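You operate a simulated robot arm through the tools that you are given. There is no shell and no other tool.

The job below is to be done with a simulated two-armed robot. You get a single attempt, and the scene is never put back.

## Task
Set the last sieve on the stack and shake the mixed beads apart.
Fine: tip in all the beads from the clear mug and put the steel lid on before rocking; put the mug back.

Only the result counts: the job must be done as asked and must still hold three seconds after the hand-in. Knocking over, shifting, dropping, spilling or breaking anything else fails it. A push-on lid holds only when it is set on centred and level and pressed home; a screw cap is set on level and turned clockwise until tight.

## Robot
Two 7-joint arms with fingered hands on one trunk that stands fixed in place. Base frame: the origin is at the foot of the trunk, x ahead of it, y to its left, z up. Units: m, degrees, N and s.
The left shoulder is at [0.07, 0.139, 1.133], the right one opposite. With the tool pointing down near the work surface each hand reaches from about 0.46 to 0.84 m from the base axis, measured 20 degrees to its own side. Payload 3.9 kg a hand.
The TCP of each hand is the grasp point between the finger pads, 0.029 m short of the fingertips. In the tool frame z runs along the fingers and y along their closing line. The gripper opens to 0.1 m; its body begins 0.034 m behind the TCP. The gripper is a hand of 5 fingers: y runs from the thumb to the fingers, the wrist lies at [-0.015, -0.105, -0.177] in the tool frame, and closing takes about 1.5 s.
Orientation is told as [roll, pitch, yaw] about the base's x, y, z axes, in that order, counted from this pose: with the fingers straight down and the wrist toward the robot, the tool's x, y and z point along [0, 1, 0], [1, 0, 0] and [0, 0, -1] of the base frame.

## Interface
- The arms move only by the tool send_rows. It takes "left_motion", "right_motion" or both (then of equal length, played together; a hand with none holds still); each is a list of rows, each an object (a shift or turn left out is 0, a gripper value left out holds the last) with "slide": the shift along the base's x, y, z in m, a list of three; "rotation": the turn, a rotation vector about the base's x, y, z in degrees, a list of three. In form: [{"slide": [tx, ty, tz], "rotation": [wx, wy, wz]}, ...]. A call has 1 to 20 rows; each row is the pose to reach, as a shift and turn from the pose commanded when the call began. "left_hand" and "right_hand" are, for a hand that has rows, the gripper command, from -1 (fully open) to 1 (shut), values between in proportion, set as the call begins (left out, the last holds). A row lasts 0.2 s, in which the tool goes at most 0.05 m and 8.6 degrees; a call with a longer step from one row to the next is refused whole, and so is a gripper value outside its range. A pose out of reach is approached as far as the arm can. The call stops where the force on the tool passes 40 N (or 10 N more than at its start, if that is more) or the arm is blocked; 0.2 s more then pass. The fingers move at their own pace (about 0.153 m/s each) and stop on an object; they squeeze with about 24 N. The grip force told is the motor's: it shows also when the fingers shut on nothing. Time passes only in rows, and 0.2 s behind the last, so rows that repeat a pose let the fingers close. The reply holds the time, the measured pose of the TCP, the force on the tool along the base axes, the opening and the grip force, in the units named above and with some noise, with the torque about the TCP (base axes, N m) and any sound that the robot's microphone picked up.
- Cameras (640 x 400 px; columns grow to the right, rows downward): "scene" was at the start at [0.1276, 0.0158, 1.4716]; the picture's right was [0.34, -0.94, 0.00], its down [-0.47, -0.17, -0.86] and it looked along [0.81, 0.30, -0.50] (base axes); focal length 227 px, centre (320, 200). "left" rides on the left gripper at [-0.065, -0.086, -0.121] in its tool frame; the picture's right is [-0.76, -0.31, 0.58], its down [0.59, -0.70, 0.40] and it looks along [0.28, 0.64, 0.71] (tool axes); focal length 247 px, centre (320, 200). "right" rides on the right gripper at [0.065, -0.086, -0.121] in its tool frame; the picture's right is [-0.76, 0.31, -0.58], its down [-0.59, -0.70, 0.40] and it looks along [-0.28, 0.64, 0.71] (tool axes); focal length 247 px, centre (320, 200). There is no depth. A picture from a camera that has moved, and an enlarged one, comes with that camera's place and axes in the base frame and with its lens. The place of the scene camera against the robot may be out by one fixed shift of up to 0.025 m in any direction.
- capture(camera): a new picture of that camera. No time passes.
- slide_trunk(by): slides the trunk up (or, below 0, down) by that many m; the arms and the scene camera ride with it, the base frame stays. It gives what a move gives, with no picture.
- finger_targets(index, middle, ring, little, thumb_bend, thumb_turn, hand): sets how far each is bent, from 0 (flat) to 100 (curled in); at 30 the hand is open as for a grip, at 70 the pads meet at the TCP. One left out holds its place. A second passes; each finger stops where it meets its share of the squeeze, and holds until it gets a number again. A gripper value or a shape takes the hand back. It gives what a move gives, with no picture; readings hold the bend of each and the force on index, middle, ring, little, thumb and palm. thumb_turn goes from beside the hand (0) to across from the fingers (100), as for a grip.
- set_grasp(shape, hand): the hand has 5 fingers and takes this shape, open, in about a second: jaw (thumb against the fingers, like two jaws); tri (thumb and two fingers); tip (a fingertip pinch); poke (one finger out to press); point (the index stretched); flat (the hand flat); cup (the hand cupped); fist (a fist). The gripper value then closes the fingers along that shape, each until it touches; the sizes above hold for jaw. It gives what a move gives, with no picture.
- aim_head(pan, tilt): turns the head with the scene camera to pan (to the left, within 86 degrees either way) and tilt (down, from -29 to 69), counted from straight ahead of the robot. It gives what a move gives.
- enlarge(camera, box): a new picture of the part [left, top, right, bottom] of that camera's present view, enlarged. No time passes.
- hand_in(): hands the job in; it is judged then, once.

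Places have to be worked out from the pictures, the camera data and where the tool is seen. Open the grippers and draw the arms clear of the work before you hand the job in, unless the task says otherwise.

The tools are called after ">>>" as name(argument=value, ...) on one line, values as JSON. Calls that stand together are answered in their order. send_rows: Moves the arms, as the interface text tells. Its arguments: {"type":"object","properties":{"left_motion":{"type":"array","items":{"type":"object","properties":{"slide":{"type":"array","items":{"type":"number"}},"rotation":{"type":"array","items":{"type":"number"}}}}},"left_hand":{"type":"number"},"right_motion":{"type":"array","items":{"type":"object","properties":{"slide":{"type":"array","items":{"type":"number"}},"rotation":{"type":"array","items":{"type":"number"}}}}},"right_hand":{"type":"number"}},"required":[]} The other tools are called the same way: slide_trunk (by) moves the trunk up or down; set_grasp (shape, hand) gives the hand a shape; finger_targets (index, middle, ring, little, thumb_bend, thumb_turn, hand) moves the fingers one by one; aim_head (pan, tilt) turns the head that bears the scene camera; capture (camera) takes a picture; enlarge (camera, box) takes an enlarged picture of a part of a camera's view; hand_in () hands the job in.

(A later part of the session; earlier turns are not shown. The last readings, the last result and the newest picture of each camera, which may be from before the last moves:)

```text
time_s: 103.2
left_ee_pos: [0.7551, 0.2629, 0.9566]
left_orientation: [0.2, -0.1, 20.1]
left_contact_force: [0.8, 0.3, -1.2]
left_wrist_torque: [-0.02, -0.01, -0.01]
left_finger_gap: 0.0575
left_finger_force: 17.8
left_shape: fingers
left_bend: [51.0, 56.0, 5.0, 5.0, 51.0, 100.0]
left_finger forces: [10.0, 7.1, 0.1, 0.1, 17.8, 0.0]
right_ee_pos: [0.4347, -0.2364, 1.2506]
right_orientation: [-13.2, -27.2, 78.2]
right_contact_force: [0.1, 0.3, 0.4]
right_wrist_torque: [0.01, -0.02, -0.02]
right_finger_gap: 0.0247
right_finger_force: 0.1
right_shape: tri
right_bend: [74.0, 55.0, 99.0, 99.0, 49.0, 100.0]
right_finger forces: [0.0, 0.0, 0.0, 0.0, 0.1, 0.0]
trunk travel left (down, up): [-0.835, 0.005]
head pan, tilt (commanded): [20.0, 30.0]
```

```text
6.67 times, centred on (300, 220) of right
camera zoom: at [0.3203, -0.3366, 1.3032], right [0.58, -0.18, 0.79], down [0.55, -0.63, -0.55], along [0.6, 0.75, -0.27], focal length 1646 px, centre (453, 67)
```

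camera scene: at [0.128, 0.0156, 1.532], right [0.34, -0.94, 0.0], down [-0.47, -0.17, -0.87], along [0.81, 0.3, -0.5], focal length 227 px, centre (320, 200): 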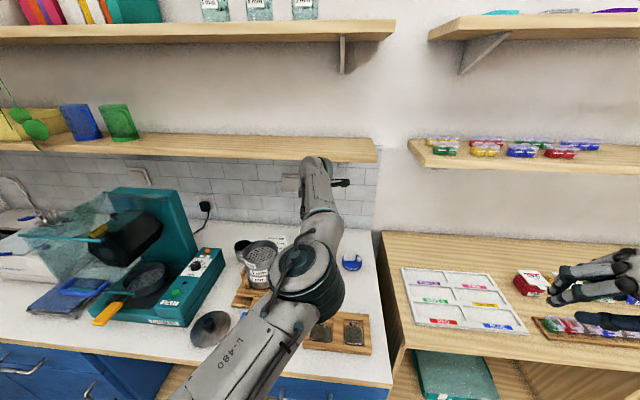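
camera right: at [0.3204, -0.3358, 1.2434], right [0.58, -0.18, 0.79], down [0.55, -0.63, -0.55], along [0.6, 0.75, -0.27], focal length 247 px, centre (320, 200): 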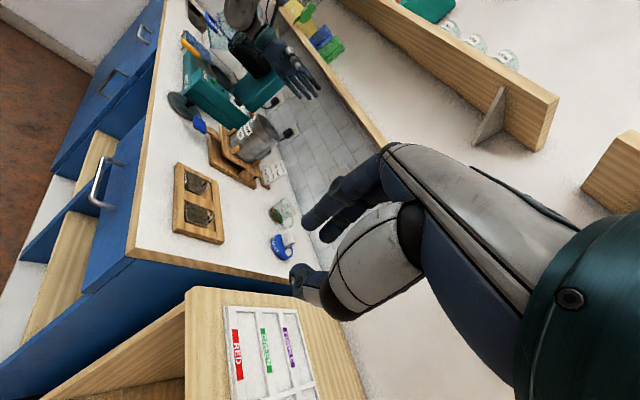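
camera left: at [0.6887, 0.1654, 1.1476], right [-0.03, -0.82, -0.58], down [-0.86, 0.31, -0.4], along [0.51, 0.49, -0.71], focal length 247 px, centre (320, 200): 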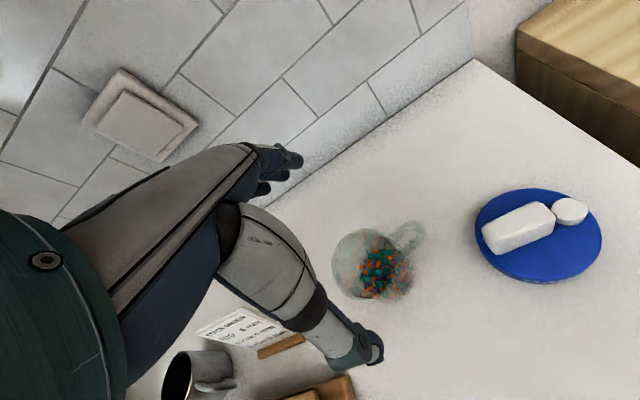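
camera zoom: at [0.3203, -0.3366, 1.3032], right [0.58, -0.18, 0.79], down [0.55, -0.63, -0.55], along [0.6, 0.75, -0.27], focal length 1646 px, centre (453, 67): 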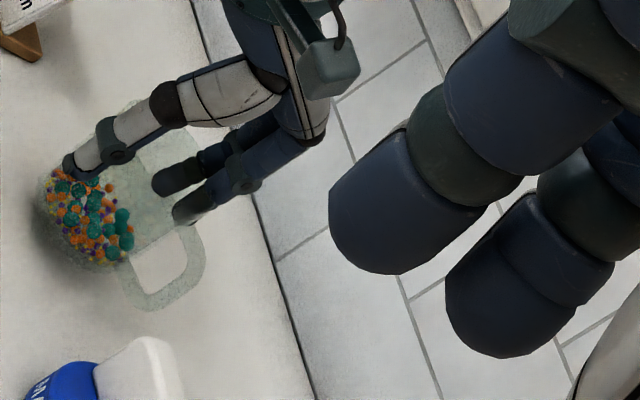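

The mug lifts cleanly and level. I zoom in to find its rim centre in the hand frame, which fixes where the lip will be when tipped.

>>> enlarge(camera="left", box=[300, 180, 400, 280])

>>> send_rows(left_motion=[{"slide": [0, 0, 0.02]}, {"slide": [0, 0, 0.045]}, {"slide": [0, 0, 0.07]}, {"slide": [0, 0, 0.095]}, {"slide": [0, 0, 0.12]}, {"slide": [0, 0, 0.145]}, {"slide": [0, 0, 0.17]}, {"slide": [0, 0, 0.19]}])

>>> capture(camera="left")

>>> capture(camera="scene")

```text
4.00 times, centred on (350, 230) of left
camera zoom: at [0.698, 0.173, 1.0766], right [-0.03, -0.82, -0.58], down [-0.86, 0.31, -0.4], along [0.51, 0.49, -0.71], focal length 988 px, centre (200, 80)
```

zoom: 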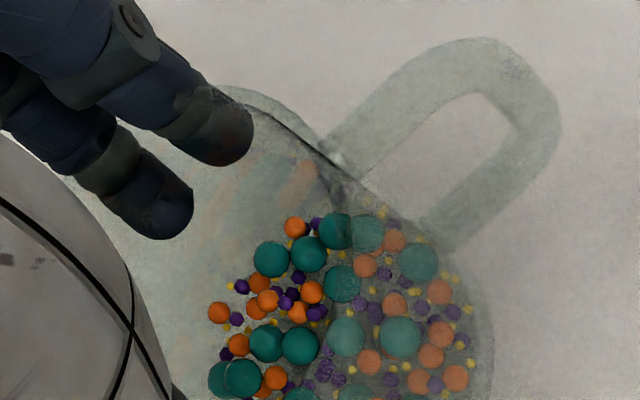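

```text
time_s: 105.0
left_ee_pos: [0.7557, 0.2624, 1.1473]
left_orientation: [0.0, -0.1, 20.0]
left_contact_force: [-0.3, -0.3, -1.5]
left_wrist_torque: [0.01, 0.04, -0.01]
left_finger_gap: 0.0577
left_finger_force: 17.6
left_shape: fingers
left_bend: [51.0, 56.0, 5.0, 5.0, 51.0, 100.0]
left_finger forces: [9.9, 7.0, 0.0, 0.0, 17.8, 0.0]
right_ee_pos: [0.4348, -0.2361, 1.2528]
right_orientation: [-13.2, -27.1, 78.3]
right_contact_force: [0.3, 0.0, -0.3]
right_wrist_torque: [0.01, 0.0, 0.01]
right_finger_gap: 0.0247
right_finger_force: 0.1
right_shape: tri
right_bend: [74.0, 55.0, 99.0, 99.0, 49.0, 100.0]
right_finger forces: [0.0, 0.1, 0.0, 0.0, 0.0, 0.0]
trunk travel left (down, up): [-0.835, 0.005]
head pan, tilt (commanded): [20.0, 30.0]
```

```text
taken
camera left: at [0.6979, 0.1726, 1.2672], right [-0.03, -0.82, -0.58], down [-0.86, 0.31, -0.4], along [0.51, 0.49, -0.71], focal length 247 px, centre (320, 200)
```

left: 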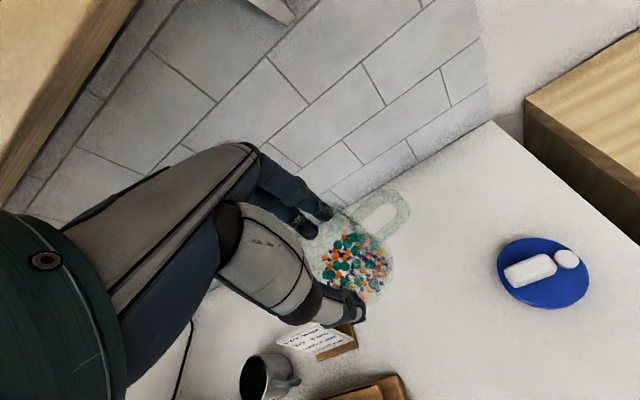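

```text
taken
camera scene: at [0.1276, 0.0157, 1.5321], right [0.34, -0.94, 0.0], down [-0.47, -0.17, -0.87], along [0.81, 0.3, -0.5], focal length 227 px, centre (320, 200)
```

scene: 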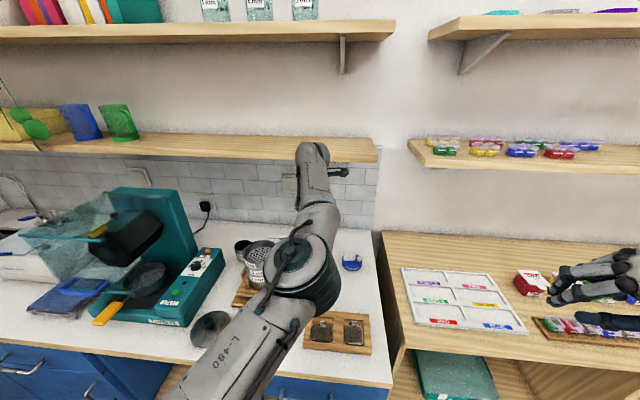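

The mug's centre is within 3 mm of the TCP. I carry it slowly over the sieve to about (0.559, 0.371, 1.14), yaw 30°, keeping it upright.

>>> send_rows(left_motion=[{"slide": [-0.01, 0.005, 0], "rotation": [0, 0, 0.5]}, {"slide": [-0.025, 0.014, 0], "rotation": [0, 0, 1.5]}, {"slide": [-0.045, 0.025, 0], "rotation": [0, 0, 2.5]}, {"slide": [-0.067, 0.037, 0], "rotation": [0, 0, 3.5]}, {"slide": [-0.089, 0.049, 0], "rotation": [0, 0, 4.5]}, {"slide": [-0.111, 0.061, 0], "rotation": [0, 0, 5.5]}, {"slide": [-0.133, 0.073, 0], "rotation": [0, 0, 6.5]}, {"slide": [-0.155, 0.086, -0.002], "rotation": [0, 0, 7.5]}, {"slide": [-0.175, 0.097, -0.004], "rotation": [0, 0, 8.5]}, {"slide": [-0.189, 0.105, -0.006], "rotation": [0, 0, 9.5]}, {"slide": [-0.197, 0.109, -0.007], "rotation": [0, 0, 10]}, {"slide": [-0.197, 0.109, -0.007], "rotation": [0, 0, 10]}])

>>> capture(camera="left")

>>> enlarge(camera="right", box=[200, 80, 340, 210])

>>> capture(camera="scene")

```text
time_s: 107.6
left_ee_pos: [0.5524, 0.3842, 1.1312]
left_orientation: [-1.9, 1.2, 31.6]
left_contact_force: [0.5, -0.1, -0.7]
left_wrist_torque: [0.0, -0.01, -0.01]
left_finger_gap: 0.0605
left_finger_force: 22.7
left_shape: fingers
left_bend: [50.0, 58.0, 5.0, 5.0, 52.0, 99.0]
left_finger forces: [17.0, 6.6, 0.0, 0.0, 21.5, 0.0]
right_ee_pos: [0.4342, -0.2345, 1.252]
right_orientation: [-13.2, -27.2, 78.3]
right_contact_force: [-0.1, -1.1, 0.2]
right_wrist_torque: [-0.03, -0.01, -0.01]
right_finger_gap: 0.0249
right_finger_force: 0.1
right_shape: tri
right_bend: [74.0, 55.0, 99.0, 99.0, 49.0, 100.0]
right_finger forces: [0.1, 0.0, 0.0, 0.1, 0.0, 0.1]
trunk travel left (down, up): [-0.835, 0.005]
head pan, tilt (commanded): [20.0, 30.0]
```

```text
taken
camera left: at [0.5149, 0.2888, 1.2558], right [0.14, -0.83, -0.55], down [-0.91, 0.12, -0.4], along [0.4, 0.55, -0.73], focal length 247 px, centre (320, 200)
```

left: 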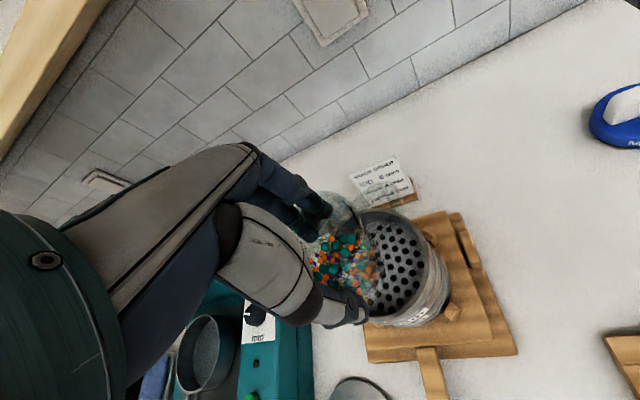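

```text
3.08 times, centred on (270, 145) of right
camera zoom: at [0.3197, -0.3363, 1.3035], right [0.58, -0.18, 0.79], down [0.55, -0.63, -0.55], along [0.6, 0.75, -0.27], focal length 760 px, centre (474, 369)
```

zoom: 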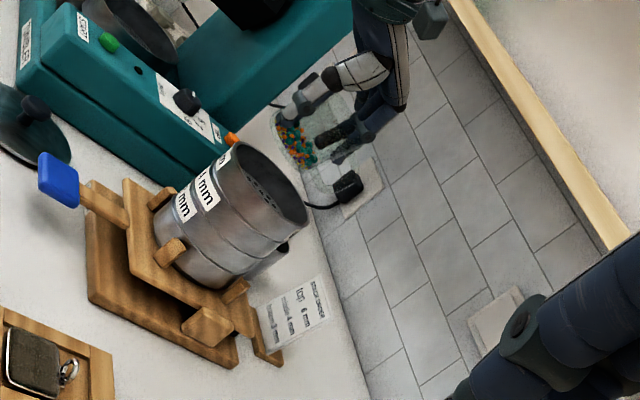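

```text
taken
camera scene: at [0.1271, 0.016, 1.5321], right [0.34, -0.94, 0.0], down [-0.47, -0.17, -0.87], along [0.81, 0.3, -0.5], focal length 227 px, centre (320, 200)
```

scene: 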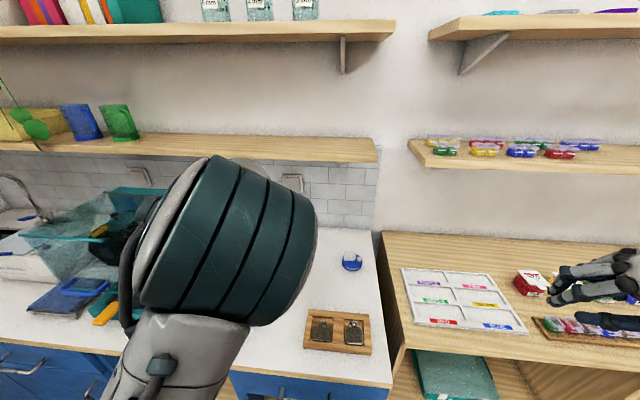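

The readings show a changed grip (index 17 N) and the hand slightly off target. I zoom in to see how the mug sits before going on.

>>> enlarge(camera="left", box=[280, 170, 400, 340])

>>> enlarge(camera="right", box=[250, 80, 310, 140])

```text
2.35 times, centred on (340, 255) of left
camera zoom: at [0.5149, 0.2888, 1.2558], right [0.14, -0.83, -0.55], down [-0.91, 0.12, -0.4], along [0.4, 0.55, -0.73], focal length 581 px, centre (273, 71)
```

zoom: 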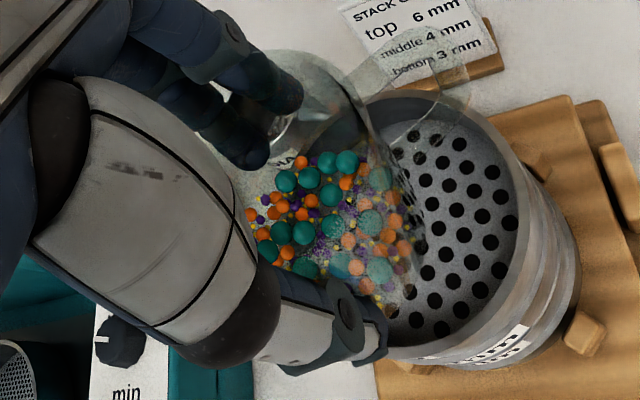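

```text
6.67 times, centred on (280, 110) of right
camera zoom: at [0.3197, -0.3363, 1.3035], right [0.58, -0.18, 0.79], down [0.55, -0.63, -0.55], along [0.6, 0.75, -0.27], focal length 1646 px, centre (587, 800)
```

zoom: 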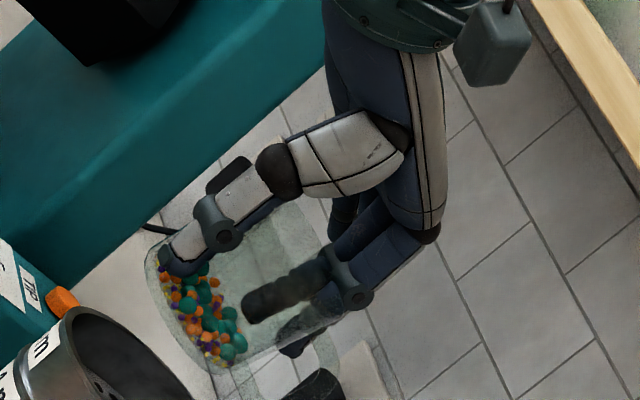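

The mug has turned slightly in the grip (about 6–8°, handle toward the index) but is held firmly, and it stands right above the sieve. I start tipping slowly to 40° without translation and check both the pose and the mug.

>>> send_rows(left_motion=[{"rotation": [-4.3, -2.6, 0]}, {"rotation": [-8.5, -5.2, 0]}, {"rotation": [-12.8, -7.9, 0]}, {"rotation": [-17, -10.5, 0]}, {"rotation": [-21.3, -13.1, 0]}, {"rotation": [-25.6, -15.7, 0]}, {"rotation": [-29.8, -18.3, 0]}, {"rotation": [-34.1, -21, 0]}])

>>> capture(camera="left")

>>> enlarge(camera="right", box=[230, 70, 330, 160])

>>> enlarge(camera="scene", box=[200, 180, 340, 290])

```text
time_s: 109.4
left_ee_pos: [0.5578, 0.3709, 1.1383]
left_orientation: [-40.1, -1.2, 30.4]
left_contact_force: [-0.2, -0.2, -0.1]
left_wrist_torque: [0.0, 0.02, 0.04]
left_finger_gap: 0.0605
left_finger_force: 22.3
left_shape: fingers
left_bend: [50.0, 58.0, 5.0, 5.0, 52.0, 99.0]
left_finger forces: [16.7, 6.7, 0.0, 0.1, 21.4, 0.1]
right_ee_pos: [0.4347, -0.2351, 1.2518]
right_orientation: [-13.2, -27.0, 78.2]
right_contact_force: [-0.3, 0.1, 0.6]
right_wrist_torque: [0.02, 0.01, -0.02]
right_finger_gap: 0.025
right_finger_force: 0.1
right_shape: tri
right_bend: [74.0, 55.0, 99.0, 99.0, 49.0, 100.0]
right_finger forces: [0.0, 0.1, 0.0, 0.1, 0.1, 0.0]
trunk travel left (down, up): [-0.835, 0.005]
head pan, tilt (commanded): [20.0, 30.0]
```

```text
taken
camera left: at [0.4693, 0.3528, 1.2714], right [0.22, -0.98, 0.04], down [-0.69, -0.18, -0.7], along [0.69, 0.12, -0.72], focal length 247 px, centre (320, 200)
```

left: 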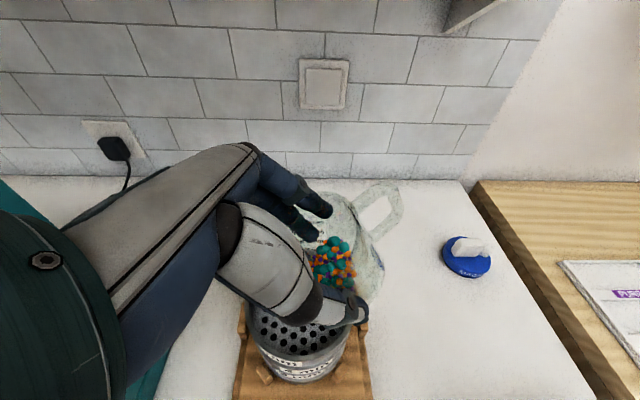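

```text
4.44 times, centred on (280, 115) of right
camera zoom: at [0.3204, -0.3357, 1.3035], right [0.58, -0.18, 0.79], down [0.55, -0.63, -0.55], along [0.6, 0.75, -0.27], focal length 1098 px, centre (498, 578)
```

zoom: 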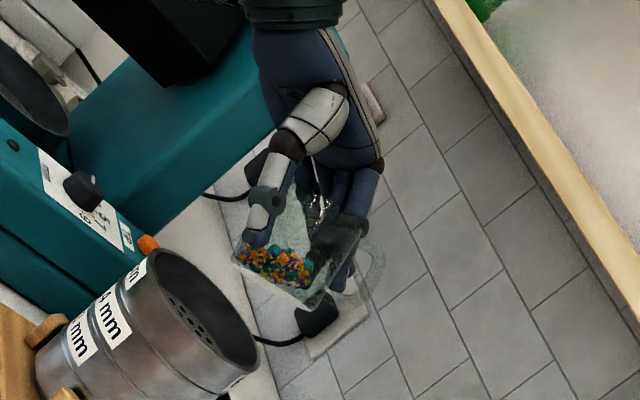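

```text
3.64 times, centred on (270, 235) of scene
camera zoom: at [0.1279, 0.0167, 1.532], right [0.34, -0.94, 0.0], down [-0.47, -0.17, -0.87], along [0.81, 0.3, -0.5], focal length 825 px, centre (502, 73)
```

zoom: 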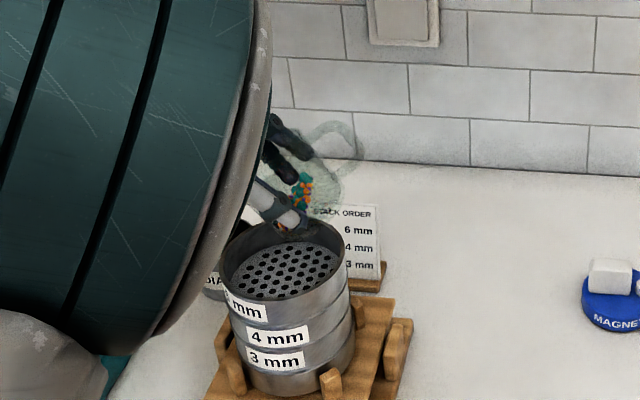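

The mug follows the hand firmly and its mouth is above the sieve. I go on tipping slowly to 80°.

>>> send_rows(left_motion=[{"rotation": [-3.5, -2, 0]}, {"rotation": [-6.9, -4, 0]}, {"rotation": [-10.4, -6, 0]}, {"rotation": [-13.8, -8, 0]}, {"rotation": [-17.3, -10, 0]}, {"rotation": [-20.8, -12, 0]}, {"rotation": [-24.2, -14, 0]}, {"rotation": [-27.7, -16, 0]}, {"rotation": [-31.2, -18, 0]}, {"rotation": [-34.6, -20, 0]}])

>>> capture(camera="left")

>>> enlarge(camera="right", box=[220, 70, 330, 170])

>>> enlarge(camera="scene", box=[200, 180, 340, 290])

```text
time_s: 111.6
left_ee_pos: [0.5581, 0.3726, 1.1391]
left_orientation: [-80.1, -0.6, 31.0]
left_contact_force: [0.2, 0.4, -0.5]
left_wrist_torque: [0.0, 0.02, -0.01]
left_finger_gap: 0.0609
left_finger_force: 22.5
left_shape: fingers
left_bend: [50.0, 58.0, 5.0, 5.0, 52.0, 100.0]
left_finger forces: [16.5, 6.8, 0.0, 0.0, 21.4, 0.0]
right_ee_pos: [0.4364, -0.2353, 1.2506]
right_orientation: [-13.3, -27.2, 78.2]
right_contact_force: [0.6, -0.1, -0.3]
right_wrist_torque: [0.03, -0.01, 0.0]
right_finger_gap: 0.0249
right_finger_force: 0.0
right_shape: tri
right_bend: [74.0, 55.0, 99.0, 99.0, 49.0, 100.0]
right_finger forces: [0.0, 0.1, 0.0, 0.1, 0.0, 0.0]
trunk travel left (down, up): [-0.835, 0.005]
head pan, tilt (commanded): [20.0, 30.0]
```

```text
taken
camera left: at [0.4297, 0.4209, 1.2226], right [0.09, -0.76, 0.64], down [-0.45, -0.61, -0.66], along [0.89, -0.23, -0.4], focal length 247 px, centre (320, 200)
```

left: 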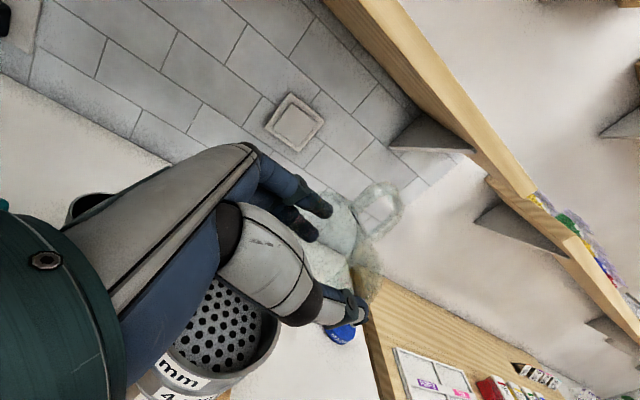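

```text
4.00 times, centred on (275, 120) of right
camera zoom: at [0.3205, -0.336, 1.3033], right [0.58, -0.18, 0.79], down [0.55, -0.63, -0.55], along [0.6, 0.75, -0.27], focal length 988 px, centre (500, 520)
```

zoom: 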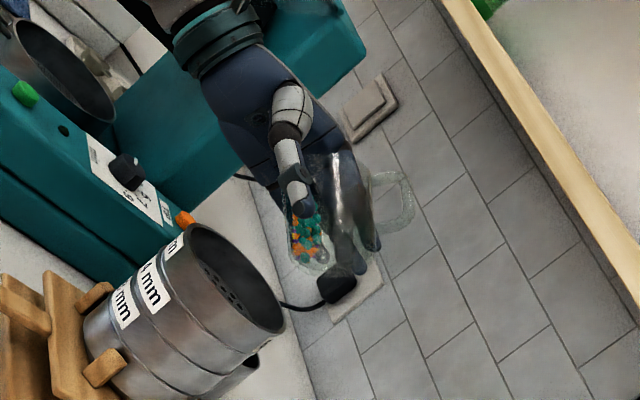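

```text
3.64 times, centred on (270, 235) of scene
camera zoom: at [0.128, 0.0164, 1.532], right [0.34, -0.94, 0.0], down [-0.47, -0.17, -0.87], along [0.81, 0.3, -0.5], focal length 825 px, centre (502, 73)
```

zoom: 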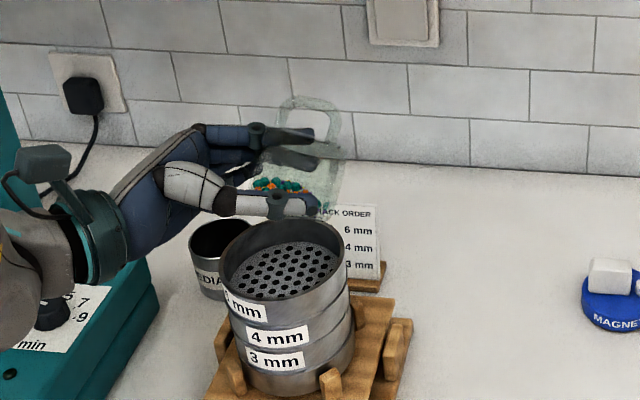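

At 80° the beads have gathered at the lip, right above the sieve. I continue slowly to 98°.

>>> send_rows(left_motion=[{"rotation": [-2.6, -1.5, 0]}, {"rotation": [-5.1, -3.1, 0]}, {"rotation": [-7.7, -4.6, 0]}, {"rotation": [-10.3, -6.2, 0]}, {"rotation": [-12.9, -7.7, 0]}, {"rotation": [-15.4, -9.3, 0]}, {"rotation": [-15.4, -9.3, 0]}])

>>> enlarge(camera="scene", box=[200, 180, 340, 290])

>>> enlarge(camera="right", box=[220, 70, 330, 170])

```text
time_s: 113.2
left_ee_pos: [0.5588, 0.3714, 1.1385]
left_orientation: [-98.0, -0.6, 31.2]
left_contact_force: [-0.1, 0.0, -0.3]
left_wrist_torque: [0.01, 0.0, 0.02]
left_finger_gap: 0.0605
left_finger_force: 22.4
left_shape: fingers
left_bend: [50.0, 58.0, 5.0, 5.0, 52.0, 100.0]
left_finger forces: [16.6, 6.9, 0.0, 0.0, 21.3, 0.0]
right_ee_pos: [0.4356, -0.2362, 1.2526]
right_orientation: [-13.2, -27.3, 78.1]
right_contact_force: [0.5, 0.5, -0.4]
right_wrist_torque: [0.0, -0.02, 0.0]
right_finger_gap: 0.025
right_finger_force: 0.1
right_shape: tri
right_bend: [74.0, 55.0, 99.0, 99.0, 49.0, 100.0]
right_finger forces: [0.1, 0.0, 0.0, 0.0, 0.0, 0.0]
trunk travel left (down, up): [-0.835, 0.005]
head pan, tilt (commanded): [20.0, 30.0]
```

```text
3.64 times, centred on (270, 235) of scene
camera zoom: at [0.1278, 0.0156, 1.5321], right [0.34, -0.94, 0.0], down [-0.47, -0.17, -0.87], along [0.81, 0.3, -0.5], focal length 825 px, centre (502, 73)
```

zoom: 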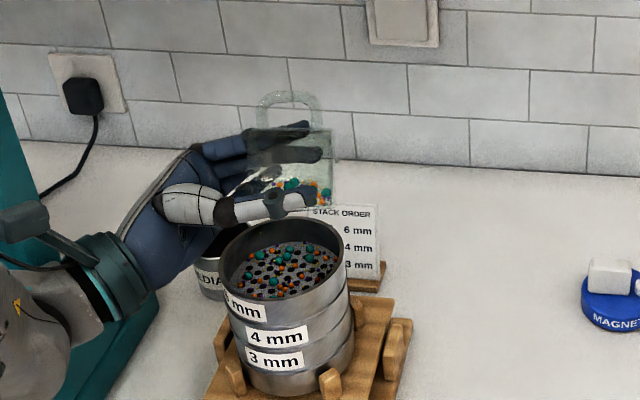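

```text
4.00 times, centred on (275, 120) of right
camera zoom: at [0.3203, -0.3367, 1.3032], right [0.58, -0.18, 0.79], down [0.55, -0.63, -0.55], along [0.6, 0.75, -0.27], focal length 988 px, centre (500, 520)
```

zoom: 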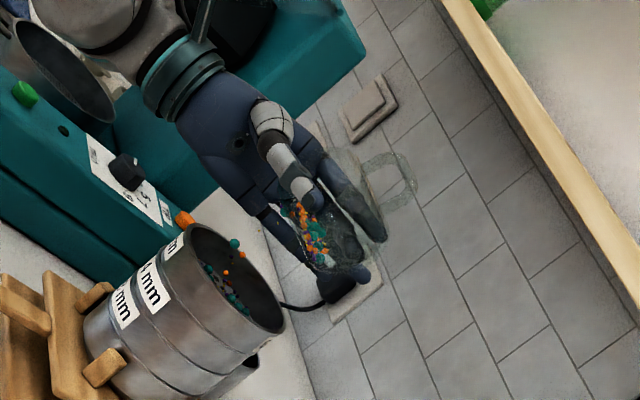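

Beads are falling neatly into the sieve. I tip on to 110° and hold so more run out.

>>> send_rows(left_motion=[{"rotation": [-2.6, -1.5, 0]}, {"rotation": [-5.1, -3.1, 0]}, {"rotation": [-7.7, -4.6, 0]}, {"rotation": [-10.3, -6.2, 0]}, {"rotation": [-10.3, -6.2, 0]}, {"rotation": [-10.3, -6.2, 0]}, {"rotation": [-10.3, -6.2, 0]}])

>>> enlarge(camera="scene", box=[200, 180, 340, 290])

>>> enlarge(camera="right", box=[240, 80, 310, 150])

```text
time_s: 114.8
left_ee_pos: [0.5593, 0.3714, 1.1392]
left_orientation: [-109.9, -0.6, 31.3]
left_contact_force: [-0.7, -0.9, -0.1]
left_wrist_torque: [0.04, -0.01, 0.01]
left_finger_gap: 0.0607
left_finger_force: 22.6
left_shape: fingers
left_bend: [50.0, 58.0, 5.0, 5.0, 52.0, 100.0]
left_finger forces: [16.5, 6.9, 0.0, 0.0, 21.4, 0.0]
right_ee_pos: [0.4353, -0.2366, 1.2523]
right_orientation: [-13.2, -27.2, 78.1]
right_contact_force: [-0.3, -0.5, -0.5]
right_wrist_torque: [0.01, 0.02, -0.01]
right_finger_gap: 0.0248
right_finger_force: 0.2
right_shape: tri
right_bend: [74.0, 55.0, 99.0, 99.0, 49.0, 100.0]
right_finger forces: [0.1, 0.0, 0.0, 0.1, 0.0, 0.0]
trunk travel left (down, up): [-0.835, 0.005]
head pan, tilt (commanded): [20.0, 30.0]
```

```text
3.64 times, centred on (270, 235) of scene
camera zoom: at [0.1279, 0.0158, 1.532], right [0.34, -0.94, 0.0], down [-0.47, -0.17, -0.87], along [0.81, 0.3, -0.5], focal length 825 px, centre (502, 73)
```

zoom: 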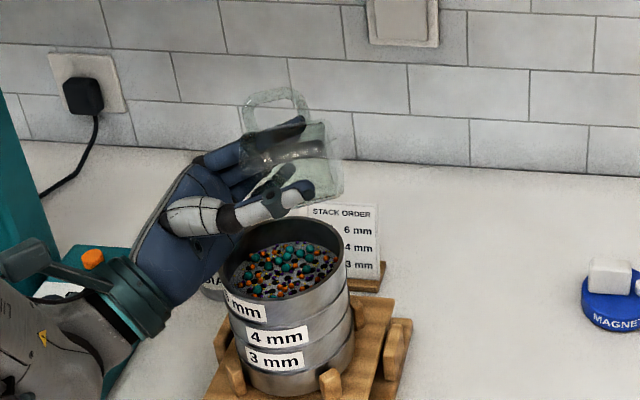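

```text
5.71 times, centred on (275, 115) of right
camera zoom: at [0.3204, -0.3365, 1.3032], right [0.58, -0.18, 0.79], down [0.55, -0.63, -0.55], along [0.6, 0.75, -0.27], focal length 1411 px, centre (577, 686)
```

zoom: 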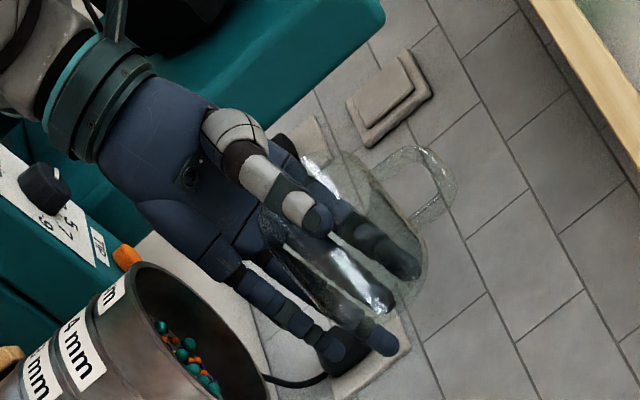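

The mug looks empty. I zoom in on mug, palm and sieve for any leftover beads.

>>> enlarge(camera="scene", box=[240, 195, 305, 245])

>>> enlarge(camera="scene", box=[245, 230, 305, 275])

>>> enlarge(camera="left", box=[230, 120, 430, 340])

```text
8.00 times, centred on (272, 220) of scene
camera zoom: at [0.1279, 0.0158, 1.532], right [0.34, -0.94, 0.0], down [-0.47, -0.17, -0.87], along [0.81, 0.3, -0.5], focal length 1815 px, centre (700, 40)
```

zoom: 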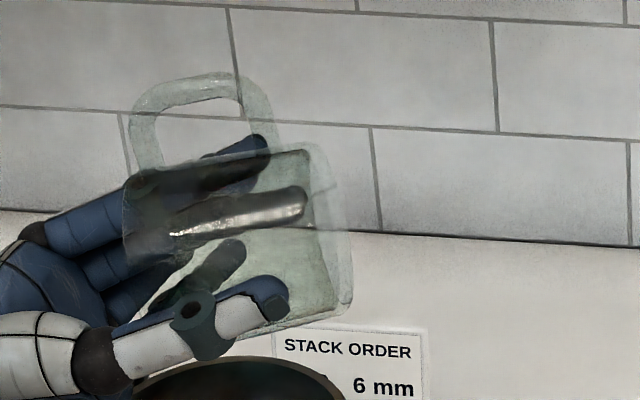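

```text
8.89 times, centred on (275, 252) of scene
camera zoom: at [0.1279, 0.0158, 1.532], right [0.34, -0.94, 0.0], down [-0.47, -0.17, -0.87], along [0.81, 0.3, -0.5], focal length 2016 px, centre (720, -267)
```

zoom: 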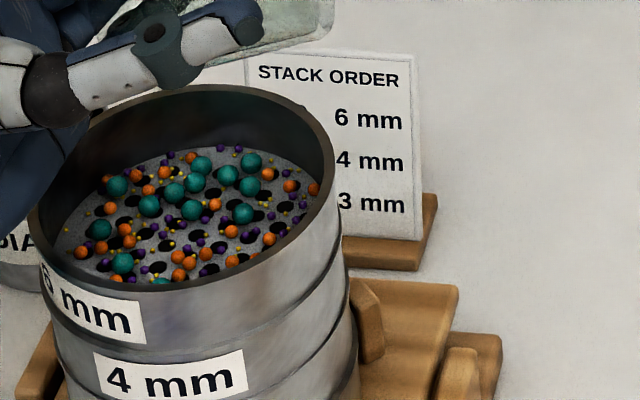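

```text
1.82 times, centred on (330, 230) of left
camera zoom: at [0.4155, 0.4444, 1.1578], right [-0.12, -0.41, 0.91], down [-0.3, -0.86, -0.42], along [0.95, -0.32, -0.02], focal length 449 px, centre (302, 146)
```

zoom: 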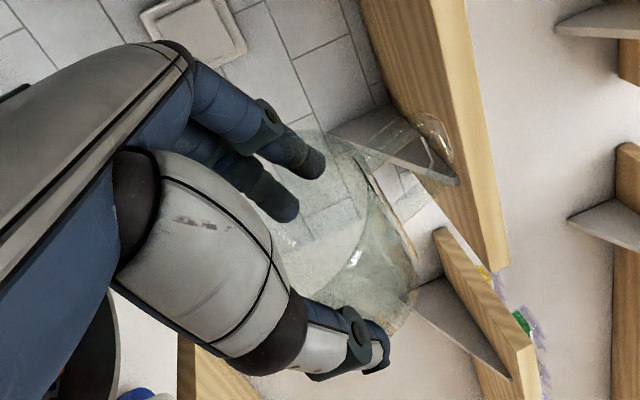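

The mug is empty and every visible bead lies in the top sieve. I turn the mug upright again while moving it away toward its place.

>>> send_rows(left_motion=[{"slide": [0, 0, 0.01], "rotation": [6.7, 4.1, 0]}, {"slide": [0, 0, 0.02], "rotation": [13.4, 8.2, 0]}, {"slide": [0, 0, 0.03], "rotation": [20.1, 12.2, 0]}, {"slide": [0.01, -0.006, 0.035], "rotation": [26.8, 16.3, 0]}, {"slide": [0.02, -0.012, 0.035], "rotation": [33.5, 20.4, 0]}, {"slide": [0.03, -0.018, 0.035], "rotation": [40.2, 24.4, 0]}, {"slide": [0.04, -0.024, 0.035], "rotation": [46.9, 28.5, 0]}, {"slide": [0.05, -0.03, 0.035], "rotation": [53.6, 32.6, 0]}, {"slide": [0.06, -0.036, 0.035], "rotation": [60.3, 36.7, 0]}, {"slide": [0.07, -0.042, 0.035], "rotation": [67, 40.7, 0]}, {"slide": [0.08, -0.048, 0.035], "rotation": [73.7, 44.8, 0]}, {"slide": [0.09, -0.054, 0.035], "rotation": [80.4, 48.9, 0]}, {"slide": [0.1, -0.06, 0.035], "rotation": [87.1, 53, 0]}, {"slide": [0.11, -0.066, 0.035], "rotation": [93.9, 57.1, 0]}, {"slide": [0.11, -0.066, 0.035], "rotation": [93.9, 57.1, 0]}])

>>> capture(camera="left")

>>> enlarge(camera="right", box=[200, 70, 340, 200])

```text
time_s: 118.0
left_ee_pos: [0.6661, 0.3191, 1.1666]
left_orientation: [-1.1, 1.4, 32.2]
left_contact_force: [0.5, 0.0, -1.6]
left_wrist_torque: [-0.01, -0.02, 0.03]
left_finger_gap: 0.0603
left_finger_force: 21.6
left_shape: fingers
left_bend: [50.0, 58.0, 5.0, 5.0, 52.0, 100.0]
left_finger forces: [15.8, 6.5, 0.0, 0.0, 20.9, 0.0]
right_ee_pos: [0.4351, -0.2353, 1.2509]
right_orientation: [-13.2, -27.2, 78.2]
right_contact_force: [-0.8, 0.4, 0.2]
right_wrist_torque: [0.0, -0.01, -0.03]
right_finger_gap: 0.0249
right_finger_force: 0.1
right_shape: tri
right_bend: [74.0, 55.0, 99.0, 99.0, 49.0, 100.0]
right_finger forces: [0.1, 0.1, 0.0, 0.0, 0.1, 0.1]
trunk travel left (down, up): [-0.835, 0.005]
head pan, tilt (commanded): [20.0, 30.0]
```

```text
taken
camera left: at [0.6307, 0.2231, 1.2901], right [0.14, -0.82, -0.55], down [-0.91, 0.11, -0.39], along [0.38, 0.56, -0.73], focal length 247 px, centre (320, 200)
```

left: 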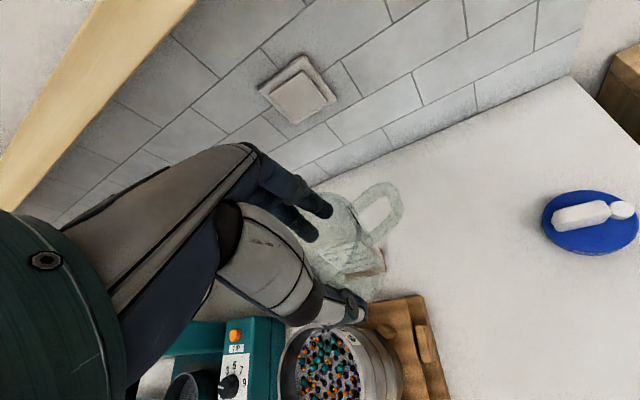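

```text
3.08 times, centred on (270, 135) of right
camera zoom: at [0.3202, -0.3364, 1.3033], right [0.58, -0.18, 0.79], down [0.55, -0.63, -0.55], along [0.6, 0.75, -0.27], focal length 760 px, centre (474, 400)
```

zoom: 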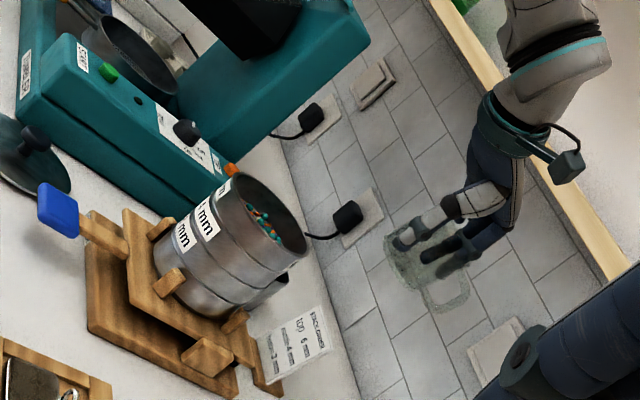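

The mug is upright and the beads stay in the sieve. I move it back above its original spot at yaw 20° and check the pose there.

>>> send_rows(left_motion=[{"slide": [0.012, -0.007, -0.01], "rotation": [0, 0, -1.5]}, {"slide": [0.025, -0.016, -0.025], "rotation": [0, 0, -3]}, {"slide": [0.038, -0.024, -0.04], "rotation": [0, 0, -4.6]}, {"slide": [0.051, -0.032, -0.055], "rotation": [0, 0, -6.2]}, {"slide": [0.064, -0.04, -0.07], "rotation": [0, 0, -7.8]}, {"slide": [0.077, -0.048, -0.085], "rotation": [0, 0, -9.4]}, {"slide": [0.0895, -0.0564, -0.1], "rotation": [0, 0, -11]}, {"slide": [0.0895, -0.0564, -0.107], "rotation": [0, 0, -12]}])

>>> capture(camera="left")

>>> enlarge(camera="right", box=[240, 130, 340, 240])

```text
time_s: 119.8
left_ee_pos: [0.7582, 0.2498, 1.0664]
left_orientation: [-0.1, 0.2, 18.7]
left_contact_force: [0.1, 0.9, -0.5]
left_wrist_torque: [0.01, 0.0, 0.01]
left_finger_gap: 0.0604
left_finger_force: 21.4
left_shape: fingers
left_bend: [50.0, 58.0, 5.0, 5.0, 52.0, 100.0]
left_finger forces: [15.8, 6.4, 0.1, 0.0, 20.9, 0.0]
right_ee_pos: [0.4348, -0.2355, 1.2509]
right_orientation: [-13.3, -27.2, 78.3]
right_contact_force: [0.3, -0.2, -0.8]
right_wrist_torque: [0.03, 0.0, 0.02]
right_finger_gap: 0.0246
right_finger_force: 0.1
right_shape: tri
right_bend: [74.0, 55.0, 99.0, 99.0, 49.0, 100.0]
right_finger forces: [0.0, 0.0, 0.0, 0.0, 0.0, 0.0]
trunk travel left (down, up): [-0.835, 0.005]
head pan, tilt (commanded): [20.0, 30.0]
```

```text
taken
camera left: at [0.6988, 0.1607, 1.1878], right [-0.05, -0.82, -0.57], down [-0.86, 0.33, -0.4], along [0.52, 0.47, -0.71], focal length 247 px, centre (320, 200)
```

left: 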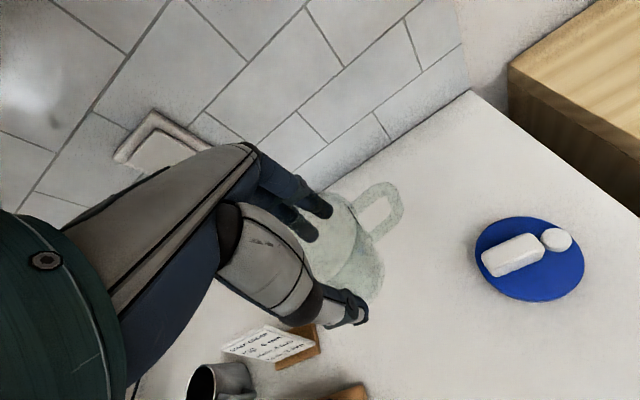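

```text
3.64 times, centred on (290, 185) of right
camera zoom: at [0.3201, -0.3366, 1.3033], right [0.58, -0.18, 0.79], down [0.55, -0.63, -0.55], along [0.6, 0.75, -0.27], focal length 898 px, centre (429, 254)
```

zoom: 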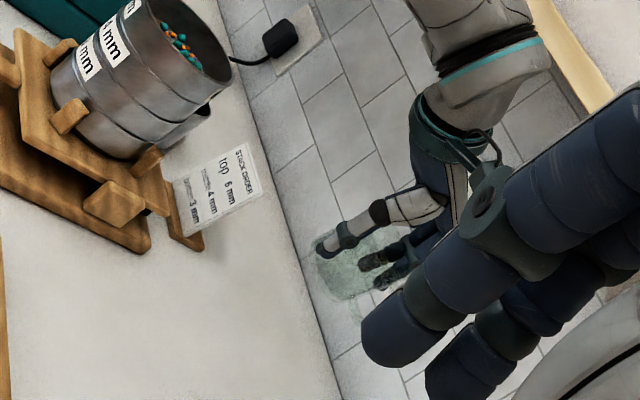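

Level, at (0.758, 0.250). I correct to the original spot (0.7556, 0.2627), yaw 20°, and lower the mug to just above the counter.

>>> send_rows(left_motion=[{"slide": [-0.001, 0.005, -0.02], "rotation": [0, 0, 0.6]}, {"slide": [-0.002, 0.01, -0.045], "rotation": [0, 0, 1.3]}, {"slide": [-0.0026, 0.0129, -0.07], "rotation": [0, 0, 1.3]}, {"slide": [-0.0026, 0.0129, -0.09], "rotation": [0, 0, 1.3]}, {"slide": [-0.0026, 0.0129, -0.105], "rotation": [0, 0, 1.3]}, {"slide": [-0.0026, 0.0129, -0.112], "rotation": [0, 0, 1.3]}])

>>> enlarge(camera="right", box=[265, 180, 335, 250])

>>> enlarge(camera="left", box=[250, 140, 470, 380])

```text
time_s: 121.2
left_ee_pos: [0.7555, 0.2606, 0.9542]
left_orientation: [-0.1, 0.2, 20.1]
left_contact_force: [-0.3, 0.2, -0.5]
left_wrist_torque: [-0.01, -0.02, 0.01]
left_finger_gap: 0.0601
left_finger_force: 21.6
left_shape: fingers
left_bend: [50.0, 58.0, 5.0, 5.0, 52.0, 100.0]
left_finger forces: [15.9, 6.4, 0.0, 0.0, 20.9, 0.1]
right_ee_pos: [0.4356, -0.2357, 1.2508]
right_orientation: [-13.2, -27.2, 78.2]
right_contact_force: [-0.1, 0.8, 0.2]
right_wrist_torque: [-0.01, -0.01, -0.01]
right_finger_gap: 0.0249
right_finger_force: 0.1
right_shape: tri
right_bend: [74.0, 55.0, 99.0, 99.0, 49.0, 100.0]
right_finger forces: [0.1, 0.1, 0.1, 0.0, 0.0, 0.0]
trunk travel left (down, up): [-0.835, 0.005]
head pan, tilt (commanded): [20.0, 30.0]
```

```text
5.71 times, centred on (300, 215) of right
camera zoom: at [0.3205, -0.3366, 1.3032], right [0.58, -0.18, 0.79], down [0.55, -0.63, -0.55], along [0.6, 0.75, -0.27], focal length 1411 px, centre (434, 114)
```

zoom: 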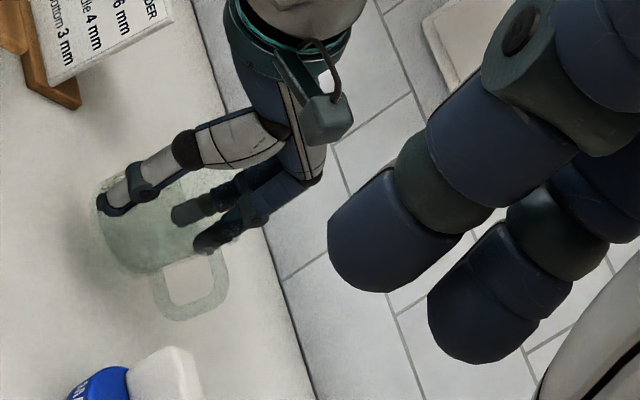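

```text
1.67 times, centred on (360, 260) of left
camera zoom: at [0.6989, 0.1724, 1.075], right [-0.03, -0.82, -0.57], down [-0.86, 0.31, -0.4], along [0.5, 0.48, -0.72], focal length 412 px, centre (253, 100)
```

zoom: 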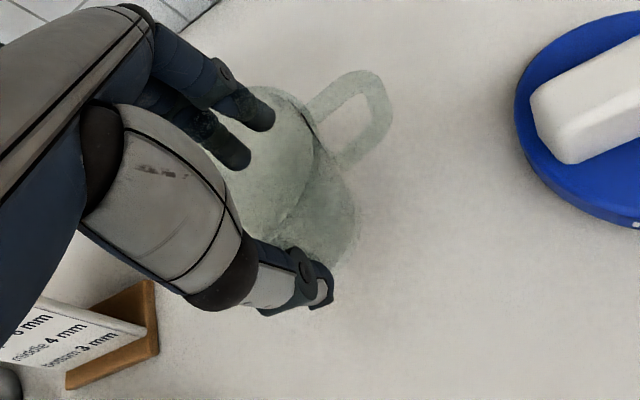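

The mug is a centimetre above the counter. I lower it in 3–4 mm steps until contact.

>>> send_rows(left_motion=[{"slide": [0, 0.002, -0.004]}, {"slide": [0, 0.002, -0.007]}, {"slide": [0, 0.002, -0.01]}])

>>> enlarge(camera="right", box=[265, 190, 315, 240])

```text
time_s: 122.0
left_ee_pos: [0.7553, 0.2649, 0.9446]
left_orientation: [-0.1, 0.1, 20.0]
left_contact_force: [1.9, 0.1, -0.8]
left_wrist_torque: [0.0, 0.0, 0.0]
left_finger_gap: 0.0599
left_finger_force: 21.5
left_shape: fingers
left_bend: [50.0, 58.0, 5.0, 5.0, 52.0, 100.0]
left_finger forces: [15.9, 6.4, 0.1, 0.1, 20.9, 0.1]
right_ee_pos: [0.436, -0.2344, 1.2519]
right_orientation: [-13.1, -27.2, 78.2]
right_contact_force: [-0.2, 0.5, 0.2]
right_wrist_torque: [0.0, -0.01, -0.01]
right_finger_gap: 0.0247
right_finger_force: 0.0
right_shape: tri
right_bend: [74.0, 55.0, 99.0, 99.0, 49.0, 100.0]
right_finger forces: [0.0, 0.1, 0.0, 0.0, 0.0, 0.0]
trunk travel left (down, up): [-0.835, 0.005]
head pan, tilt (commanded): [20.0, 30.0]
```

```text
8.00 times, centred on (290, 215) of right
camera zoom: at [0.3204, -0.3366, 1.3032], right [0.58, -0.18, 0.79], down [0.55, -0.63, -0.55], along [0.6, 0.75, -0.27], focal length 1976 px, centre (560, 80)
```

zoom: 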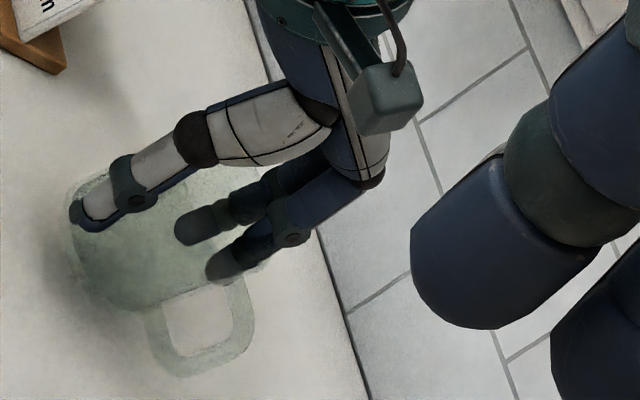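

>>> send_rows(left_motion=[{"slide": [0, 0, -0.003]}, {"slide": [0, 0, -0.006]}])

>>> enlarge(camera="right", box=[265, 190, 315, 240])

```text
time_s: 122.6
left_ee_pos: [0.7558, 0.2632, 0.9387]
left_orientation: [-0.1, 0.3, 20.1]
left_contact_force: [0.6, -0.3, -1.3]
left_wrist_torque: [-0.01, 0.01, 0.04]
left_finger_gap: 0.0601
left_finger_force: 22.0
left_shape: fingers
left_bend: [50.0, 58.0, 5.0, 5.0, 52.0, 100.0]
left_finger forces: [15.8, 6.4, 0.0, 0.0, 20.9, 0.0]
right_ee_pos: [0.4343, -0.2354, 1.2504]
right_orientation: [-13.2, -27.2, 78.1]
right_contact_force: [-0.2, 0.3, 1.0]
right_wrist_torque: [-0.03, -0.02, -0.03]
right_finger_gap: 0.0247
right_finger_force: 0.0
right_shape: tri
right_bend: [74.0, 55.0, 99.0, 99.0, 49.0, 100.0]
right_finger forces: [0.1, 0.1, 0.1, 0.0, 0.0, 0.1]
trunk travel left (down, up): [-0.835, 0.005]
head pan, tilt (commanded): [20.0, 30.0]
```

```text
8.00 times, centred on (290, 215) of right
camera zoom: at [0.3205, -0.3366, 1.3032], right [0.58, -0.18, 0.79], down [0.55, -0.63, -0.55], along [0.6, 0.75, -0.27], focal length 1976 px, centre (560, 80)
```

zoom: 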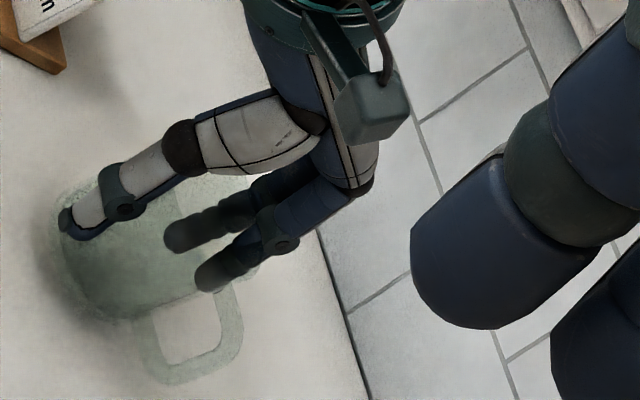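

No contact yet. I go down in further 2–3 mm steps.

>>> send_rows(left_motion=[{"slide": [0, 0, -0.0025]}, {"slide": [0, 0, -0.005]}])

>>> enlarge(camera="right", box=[265, 190, 315, 240])

```text
time_s: 123.2
left_ee_pos: [0.7557, 0.2637, 0.9334]
left_orientation: [-0.1, 0.1, 20.2]
left_contact_force: [0.0, -0.6, -0.3]
left_wrist_torque: [0.02, -0.02, -0.02]
left_finger_gap: 0.0603
left_finger_force: 21.3
left_shape: fingers
left_bend: [50.0, 58.0, 5.0, 5.0, 52.0, 100.0]
left_finger forces: [15.8, 6.3, 0.1, 0.0, 21.0, 0.0]
right_ee_pos: [0.4353, -0.2363, 1.2516]
right_orientation: [-13.2, -27.2, 78.1]
right_contact_force: [0.4, -0.3, -0.3]
right_wrist_torque: [0.01, -0.02, 0.02]
right_finger_gap: 0.0249
right_finger_force: 0.1
right_shape: tri
right_bend: [74.0, 55.0, 99.0, 99.0, 49.0, 100.0]
right_finger forces: [0.0, 0.0, 0.1, 0.1, 0.1, 0.0]
trunk travel left (down, up): [-0.835, 0.005]
head pan, tilt (commanded): [20.0, 30.0]
```

```text
8.00 times, centred on (290, 215) of right
camera zoom: at [0.3204, -0.3366, 1.3032], right [0.58, -0.18, 0.79], down [0.55, -0.63, -0.55], along [0.6, 0.75, -0.27], focal length 1976 px, centre (560, 80)
```

zoom: 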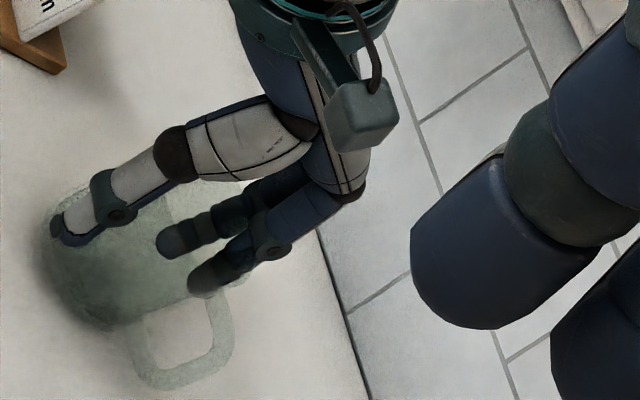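

Still free. I continue in small steps.

>>> send_rows(left_motion=[{"slide": [0, 0, -0.002]}, {"slide": [0, 0, -0.004]}])

>>> enlarge(camera="right", box=[265, 190, 315, 240])

```text
time_s: 123.8
left_ee_pos: [0.7562, 0.2645, 0.932]
left_orientation: [-0.1, 0.0, 20.2]
left_contact_force: [-0.6, 1.5, 6.4]
left_wrist_torque: [-0.09, -0.02, 0.02]
left_finger_gap: 0.06
left_finger_force: 21.6
left_shape: fingers
left_bend: [50.0, 58.0, 5.0, 5.0, 52.0, 100.0]
left_finger forces: [16.1, 6.4, 0.1, 0.0, 21.3, 0.0]
right_ee_pos: [0.4335, -0.2344, 1.2527]
right_orientation: [-13.3, -27.2, 78.3]
right_contact_force: [0.2, 0.1, -0.7]
right_wrist_torque: [-0.04, 0.0, -0.04]
right_finger_gap: 0.0247
right_finger_force: 0.1
right_shape: tri
right_bend: [74.0, 55.0, 99.0, 99.0, 49.0, 100.0]
right_finger forces: [0.0, 0.1, 0.1, 0.0, 0.0, 0.0]
trunk travel left (down, up): [-0.835, 0.005]
head pan, tilt (commanded): [20.0, 30.0]
```

```text
8.00 times, centred on (290, 215) of right
camera zoom: at [0.3191, -0.3368, 1.3036], right [0.58, -0.18, 0.79], down [0.55, -0.63, -0.55], along [0.6, 0.75, -0.27], focal length 1976 px, centre (560, 80)
```

zoom: 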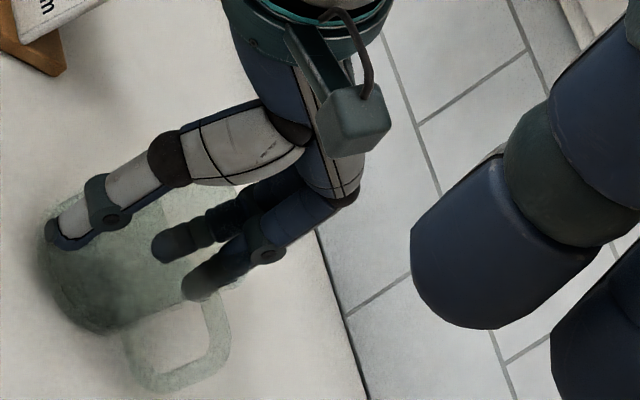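

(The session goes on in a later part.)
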